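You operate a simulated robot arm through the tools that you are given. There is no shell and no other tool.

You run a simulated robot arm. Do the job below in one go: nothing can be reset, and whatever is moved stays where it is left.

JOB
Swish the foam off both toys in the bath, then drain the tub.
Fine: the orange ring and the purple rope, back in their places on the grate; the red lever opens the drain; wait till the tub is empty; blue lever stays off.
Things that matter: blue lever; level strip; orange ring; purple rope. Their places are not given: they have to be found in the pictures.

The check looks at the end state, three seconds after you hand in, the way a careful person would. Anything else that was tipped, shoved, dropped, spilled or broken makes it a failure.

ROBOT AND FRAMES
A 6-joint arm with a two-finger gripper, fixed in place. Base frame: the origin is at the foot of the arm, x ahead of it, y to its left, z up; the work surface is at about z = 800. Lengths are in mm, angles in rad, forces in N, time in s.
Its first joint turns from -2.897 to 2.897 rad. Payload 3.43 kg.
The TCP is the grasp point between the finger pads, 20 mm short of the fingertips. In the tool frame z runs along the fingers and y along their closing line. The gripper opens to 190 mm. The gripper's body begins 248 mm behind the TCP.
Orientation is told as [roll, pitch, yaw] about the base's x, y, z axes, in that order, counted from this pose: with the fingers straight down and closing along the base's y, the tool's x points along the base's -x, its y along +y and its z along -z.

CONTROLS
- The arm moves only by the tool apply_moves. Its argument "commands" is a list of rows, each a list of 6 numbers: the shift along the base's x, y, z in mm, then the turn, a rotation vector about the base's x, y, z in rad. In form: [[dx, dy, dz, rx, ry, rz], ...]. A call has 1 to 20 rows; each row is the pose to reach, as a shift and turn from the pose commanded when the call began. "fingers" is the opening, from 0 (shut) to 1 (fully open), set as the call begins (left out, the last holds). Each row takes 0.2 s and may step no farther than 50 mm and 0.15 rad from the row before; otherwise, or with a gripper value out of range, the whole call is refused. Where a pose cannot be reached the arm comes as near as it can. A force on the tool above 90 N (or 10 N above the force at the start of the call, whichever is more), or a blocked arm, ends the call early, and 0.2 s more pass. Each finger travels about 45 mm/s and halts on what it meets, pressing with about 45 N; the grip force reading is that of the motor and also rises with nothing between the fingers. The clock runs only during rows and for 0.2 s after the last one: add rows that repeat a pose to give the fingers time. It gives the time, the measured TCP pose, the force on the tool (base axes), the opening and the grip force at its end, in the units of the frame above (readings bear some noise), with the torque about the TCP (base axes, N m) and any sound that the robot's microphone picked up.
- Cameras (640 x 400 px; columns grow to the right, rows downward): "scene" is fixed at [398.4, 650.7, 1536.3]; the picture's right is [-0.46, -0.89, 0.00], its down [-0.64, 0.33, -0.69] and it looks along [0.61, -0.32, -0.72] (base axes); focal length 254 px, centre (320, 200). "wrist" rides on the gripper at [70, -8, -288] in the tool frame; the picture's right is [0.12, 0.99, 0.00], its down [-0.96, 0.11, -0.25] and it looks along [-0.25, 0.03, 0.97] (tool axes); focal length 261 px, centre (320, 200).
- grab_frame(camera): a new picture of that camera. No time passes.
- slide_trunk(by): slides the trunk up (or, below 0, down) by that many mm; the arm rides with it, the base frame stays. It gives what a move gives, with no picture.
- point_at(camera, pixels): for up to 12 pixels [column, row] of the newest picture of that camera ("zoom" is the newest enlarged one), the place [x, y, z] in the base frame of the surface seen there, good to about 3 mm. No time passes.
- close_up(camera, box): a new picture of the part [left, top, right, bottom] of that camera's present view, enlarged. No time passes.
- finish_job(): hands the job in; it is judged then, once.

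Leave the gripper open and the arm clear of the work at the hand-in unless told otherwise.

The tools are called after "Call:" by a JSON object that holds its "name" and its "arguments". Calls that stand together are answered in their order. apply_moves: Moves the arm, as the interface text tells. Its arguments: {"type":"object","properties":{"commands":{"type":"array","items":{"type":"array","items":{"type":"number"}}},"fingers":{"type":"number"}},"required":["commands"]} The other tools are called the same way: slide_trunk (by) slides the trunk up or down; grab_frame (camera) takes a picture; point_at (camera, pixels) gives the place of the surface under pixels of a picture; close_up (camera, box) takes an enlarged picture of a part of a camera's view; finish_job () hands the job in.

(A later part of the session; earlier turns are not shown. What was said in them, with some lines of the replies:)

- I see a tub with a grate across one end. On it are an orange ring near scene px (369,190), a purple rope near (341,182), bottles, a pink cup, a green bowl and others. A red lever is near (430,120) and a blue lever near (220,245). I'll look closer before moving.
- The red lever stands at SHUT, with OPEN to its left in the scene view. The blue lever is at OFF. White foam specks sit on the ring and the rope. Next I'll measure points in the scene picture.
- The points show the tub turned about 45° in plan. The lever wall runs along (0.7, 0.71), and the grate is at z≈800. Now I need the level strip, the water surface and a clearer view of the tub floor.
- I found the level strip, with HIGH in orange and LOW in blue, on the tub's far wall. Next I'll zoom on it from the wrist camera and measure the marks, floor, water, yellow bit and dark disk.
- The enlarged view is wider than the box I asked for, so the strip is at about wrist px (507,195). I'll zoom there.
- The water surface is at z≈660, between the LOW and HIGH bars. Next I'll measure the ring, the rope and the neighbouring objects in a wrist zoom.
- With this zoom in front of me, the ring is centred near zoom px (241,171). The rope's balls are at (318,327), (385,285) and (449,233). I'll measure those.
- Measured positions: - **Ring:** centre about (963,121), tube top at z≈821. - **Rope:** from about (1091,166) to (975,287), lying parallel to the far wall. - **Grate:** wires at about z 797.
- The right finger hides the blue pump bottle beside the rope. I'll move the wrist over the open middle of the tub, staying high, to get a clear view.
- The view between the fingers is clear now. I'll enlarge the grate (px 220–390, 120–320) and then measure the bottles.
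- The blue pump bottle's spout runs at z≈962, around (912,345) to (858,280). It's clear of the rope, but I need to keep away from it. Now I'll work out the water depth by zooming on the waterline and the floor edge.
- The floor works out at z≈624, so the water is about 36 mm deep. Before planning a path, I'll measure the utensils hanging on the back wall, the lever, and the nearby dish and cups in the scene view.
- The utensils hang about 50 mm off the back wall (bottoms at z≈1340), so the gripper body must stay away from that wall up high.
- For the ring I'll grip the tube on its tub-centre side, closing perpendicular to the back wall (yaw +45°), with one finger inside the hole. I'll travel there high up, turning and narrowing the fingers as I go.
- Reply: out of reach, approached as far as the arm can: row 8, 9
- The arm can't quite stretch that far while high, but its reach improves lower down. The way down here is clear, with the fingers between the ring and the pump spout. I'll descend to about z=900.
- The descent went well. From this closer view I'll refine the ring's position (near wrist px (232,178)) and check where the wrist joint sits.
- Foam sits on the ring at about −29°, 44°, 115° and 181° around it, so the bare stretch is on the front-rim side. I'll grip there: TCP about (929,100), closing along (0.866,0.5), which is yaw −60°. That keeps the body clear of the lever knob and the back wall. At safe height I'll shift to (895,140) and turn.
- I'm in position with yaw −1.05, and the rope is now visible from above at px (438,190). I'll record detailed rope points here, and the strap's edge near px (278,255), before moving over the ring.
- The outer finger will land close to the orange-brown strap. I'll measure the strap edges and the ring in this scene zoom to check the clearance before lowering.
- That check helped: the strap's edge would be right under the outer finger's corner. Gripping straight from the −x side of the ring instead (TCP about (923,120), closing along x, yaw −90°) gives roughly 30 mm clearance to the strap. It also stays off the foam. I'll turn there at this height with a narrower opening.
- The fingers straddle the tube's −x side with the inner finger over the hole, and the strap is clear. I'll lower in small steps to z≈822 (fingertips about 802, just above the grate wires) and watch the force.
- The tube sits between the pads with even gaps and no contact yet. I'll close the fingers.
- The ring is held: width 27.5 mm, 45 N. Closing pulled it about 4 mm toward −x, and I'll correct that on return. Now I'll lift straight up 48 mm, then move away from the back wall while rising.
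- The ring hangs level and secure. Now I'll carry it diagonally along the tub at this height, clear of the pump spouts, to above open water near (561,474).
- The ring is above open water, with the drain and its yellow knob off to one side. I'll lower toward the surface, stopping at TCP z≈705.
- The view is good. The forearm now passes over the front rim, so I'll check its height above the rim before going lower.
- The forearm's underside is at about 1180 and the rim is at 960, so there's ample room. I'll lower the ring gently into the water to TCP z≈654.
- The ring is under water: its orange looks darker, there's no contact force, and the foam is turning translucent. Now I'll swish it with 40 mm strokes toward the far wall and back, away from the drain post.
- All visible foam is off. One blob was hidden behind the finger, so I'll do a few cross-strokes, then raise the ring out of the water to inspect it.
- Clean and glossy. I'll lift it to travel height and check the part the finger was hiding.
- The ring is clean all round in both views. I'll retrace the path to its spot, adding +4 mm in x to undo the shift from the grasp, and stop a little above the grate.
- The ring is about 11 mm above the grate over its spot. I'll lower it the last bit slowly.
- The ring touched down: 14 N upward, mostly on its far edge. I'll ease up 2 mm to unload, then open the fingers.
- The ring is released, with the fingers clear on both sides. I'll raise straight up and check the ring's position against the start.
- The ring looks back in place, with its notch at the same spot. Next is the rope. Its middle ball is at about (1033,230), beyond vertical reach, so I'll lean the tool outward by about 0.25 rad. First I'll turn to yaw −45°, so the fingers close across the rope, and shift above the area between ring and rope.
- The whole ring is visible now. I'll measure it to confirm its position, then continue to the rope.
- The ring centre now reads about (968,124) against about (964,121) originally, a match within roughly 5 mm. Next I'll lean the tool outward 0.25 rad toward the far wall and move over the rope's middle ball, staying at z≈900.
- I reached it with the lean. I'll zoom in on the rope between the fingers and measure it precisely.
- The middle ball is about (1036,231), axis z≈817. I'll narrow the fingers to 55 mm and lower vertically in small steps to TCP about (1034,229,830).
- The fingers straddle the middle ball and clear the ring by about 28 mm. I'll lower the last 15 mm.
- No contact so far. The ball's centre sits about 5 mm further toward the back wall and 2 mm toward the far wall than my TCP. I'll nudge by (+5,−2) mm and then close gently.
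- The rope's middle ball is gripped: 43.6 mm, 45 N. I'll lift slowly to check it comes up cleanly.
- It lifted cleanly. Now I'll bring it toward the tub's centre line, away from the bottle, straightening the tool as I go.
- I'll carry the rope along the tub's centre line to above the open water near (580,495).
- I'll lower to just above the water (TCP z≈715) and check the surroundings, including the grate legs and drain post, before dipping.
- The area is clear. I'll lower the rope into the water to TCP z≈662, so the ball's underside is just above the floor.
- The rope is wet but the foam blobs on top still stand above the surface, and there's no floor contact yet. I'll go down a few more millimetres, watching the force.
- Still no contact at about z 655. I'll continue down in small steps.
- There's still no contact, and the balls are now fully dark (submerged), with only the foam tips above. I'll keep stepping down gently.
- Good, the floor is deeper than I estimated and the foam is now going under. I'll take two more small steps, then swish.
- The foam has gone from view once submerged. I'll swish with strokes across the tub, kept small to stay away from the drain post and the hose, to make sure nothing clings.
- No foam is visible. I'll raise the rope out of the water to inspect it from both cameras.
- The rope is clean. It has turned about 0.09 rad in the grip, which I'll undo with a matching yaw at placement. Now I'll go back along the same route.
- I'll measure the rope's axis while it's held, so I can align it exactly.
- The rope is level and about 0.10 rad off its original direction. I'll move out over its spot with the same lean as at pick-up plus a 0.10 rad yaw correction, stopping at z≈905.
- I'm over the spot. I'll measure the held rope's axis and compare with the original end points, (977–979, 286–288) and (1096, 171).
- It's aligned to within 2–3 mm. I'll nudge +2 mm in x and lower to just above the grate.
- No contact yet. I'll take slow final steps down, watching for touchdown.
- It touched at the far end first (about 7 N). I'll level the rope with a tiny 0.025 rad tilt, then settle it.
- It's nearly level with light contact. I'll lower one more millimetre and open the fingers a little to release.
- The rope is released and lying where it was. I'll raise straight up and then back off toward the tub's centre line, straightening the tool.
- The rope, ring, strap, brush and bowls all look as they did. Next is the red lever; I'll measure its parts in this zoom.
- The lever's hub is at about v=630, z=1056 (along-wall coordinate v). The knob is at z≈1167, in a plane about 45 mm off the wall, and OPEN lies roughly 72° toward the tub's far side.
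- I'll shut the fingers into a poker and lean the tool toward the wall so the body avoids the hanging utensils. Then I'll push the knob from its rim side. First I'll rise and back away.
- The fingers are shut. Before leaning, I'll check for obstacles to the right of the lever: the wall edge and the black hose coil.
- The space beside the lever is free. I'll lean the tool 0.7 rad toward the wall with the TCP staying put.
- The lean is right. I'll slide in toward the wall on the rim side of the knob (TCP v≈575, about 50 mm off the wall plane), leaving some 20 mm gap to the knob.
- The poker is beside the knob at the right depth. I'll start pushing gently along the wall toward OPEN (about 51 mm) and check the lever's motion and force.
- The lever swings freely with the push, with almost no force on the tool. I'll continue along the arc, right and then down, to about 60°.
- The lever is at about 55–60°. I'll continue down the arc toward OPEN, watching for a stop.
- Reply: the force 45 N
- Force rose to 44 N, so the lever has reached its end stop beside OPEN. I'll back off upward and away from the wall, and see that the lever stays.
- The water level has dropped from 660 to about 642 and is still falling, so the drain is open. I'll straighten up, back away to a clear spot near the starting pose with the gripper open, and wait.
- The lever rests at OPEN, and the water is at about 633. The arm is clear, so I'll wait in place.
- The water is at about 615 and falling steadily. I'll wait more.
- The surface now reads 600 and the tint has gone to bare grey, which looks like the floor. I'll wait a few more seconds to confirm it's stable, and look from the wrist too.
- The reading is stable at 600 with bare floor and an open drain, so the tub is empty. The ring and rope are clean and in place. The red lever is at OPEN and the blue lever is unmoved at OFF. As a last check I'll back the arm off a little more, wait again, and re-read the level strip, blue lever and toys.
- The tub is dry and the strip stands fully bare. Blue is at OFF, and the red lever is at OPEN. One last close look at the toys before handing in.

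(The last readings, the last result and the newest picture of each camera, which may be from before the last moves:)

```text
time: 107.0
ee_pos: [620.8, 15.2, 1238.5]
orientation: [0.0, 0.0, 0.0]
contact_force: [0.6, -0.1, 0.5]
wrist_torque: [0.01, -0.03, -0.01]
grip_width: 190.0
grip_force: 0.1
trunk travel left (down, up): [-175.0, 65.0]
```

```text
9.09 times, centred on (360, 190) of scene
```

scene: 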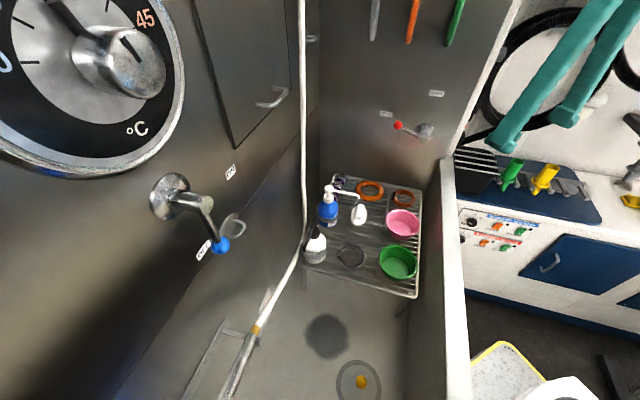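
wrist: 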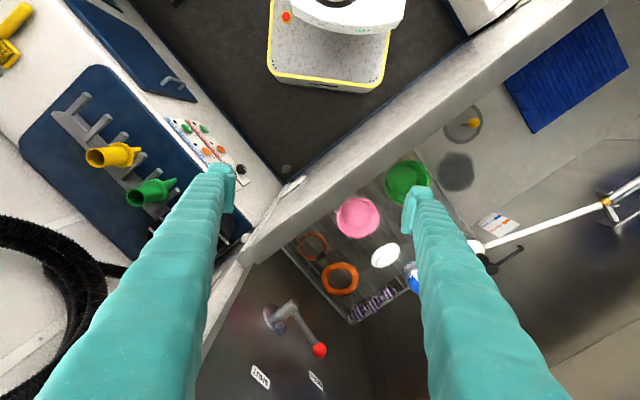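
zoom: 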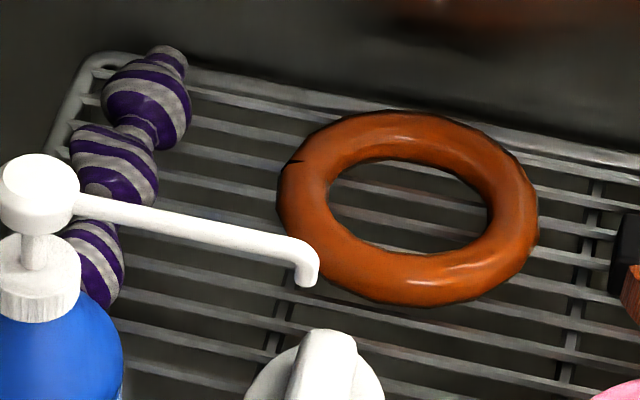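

Both toys are free of foam and in their places, the tub is drained, the red lever is at OPEN and the blue lever is at OFF. The gripper is open and the arm is clear, so I'm handing in.

Call:
{"name": "finish_job", "arguments": {}}

```text
The job is handed in.
```

The job is handed in: both toys are rinsed and back on the grate, and the tub is empty.

- **Orange ring:** swished in the water until no foam showed. It's back about 5 mm from where it started.
- **Purple rope:** no foam shows on it either. It turned slightly in the grip, so I straightened it before setting it down, within a few millimetres of its old spot.
- **Drain:** the red lever is against its stop beside OPEN. The water fell from 660 to 600 and then held steady over several seconds. The floor looks bare and the level strip is fully out of the water.
- **Blue lever:** never touched, still at OFF.

Nothing else on the grate or around the tub appears moved in the last pictures. The arm is clear of the tub with the gripper open.
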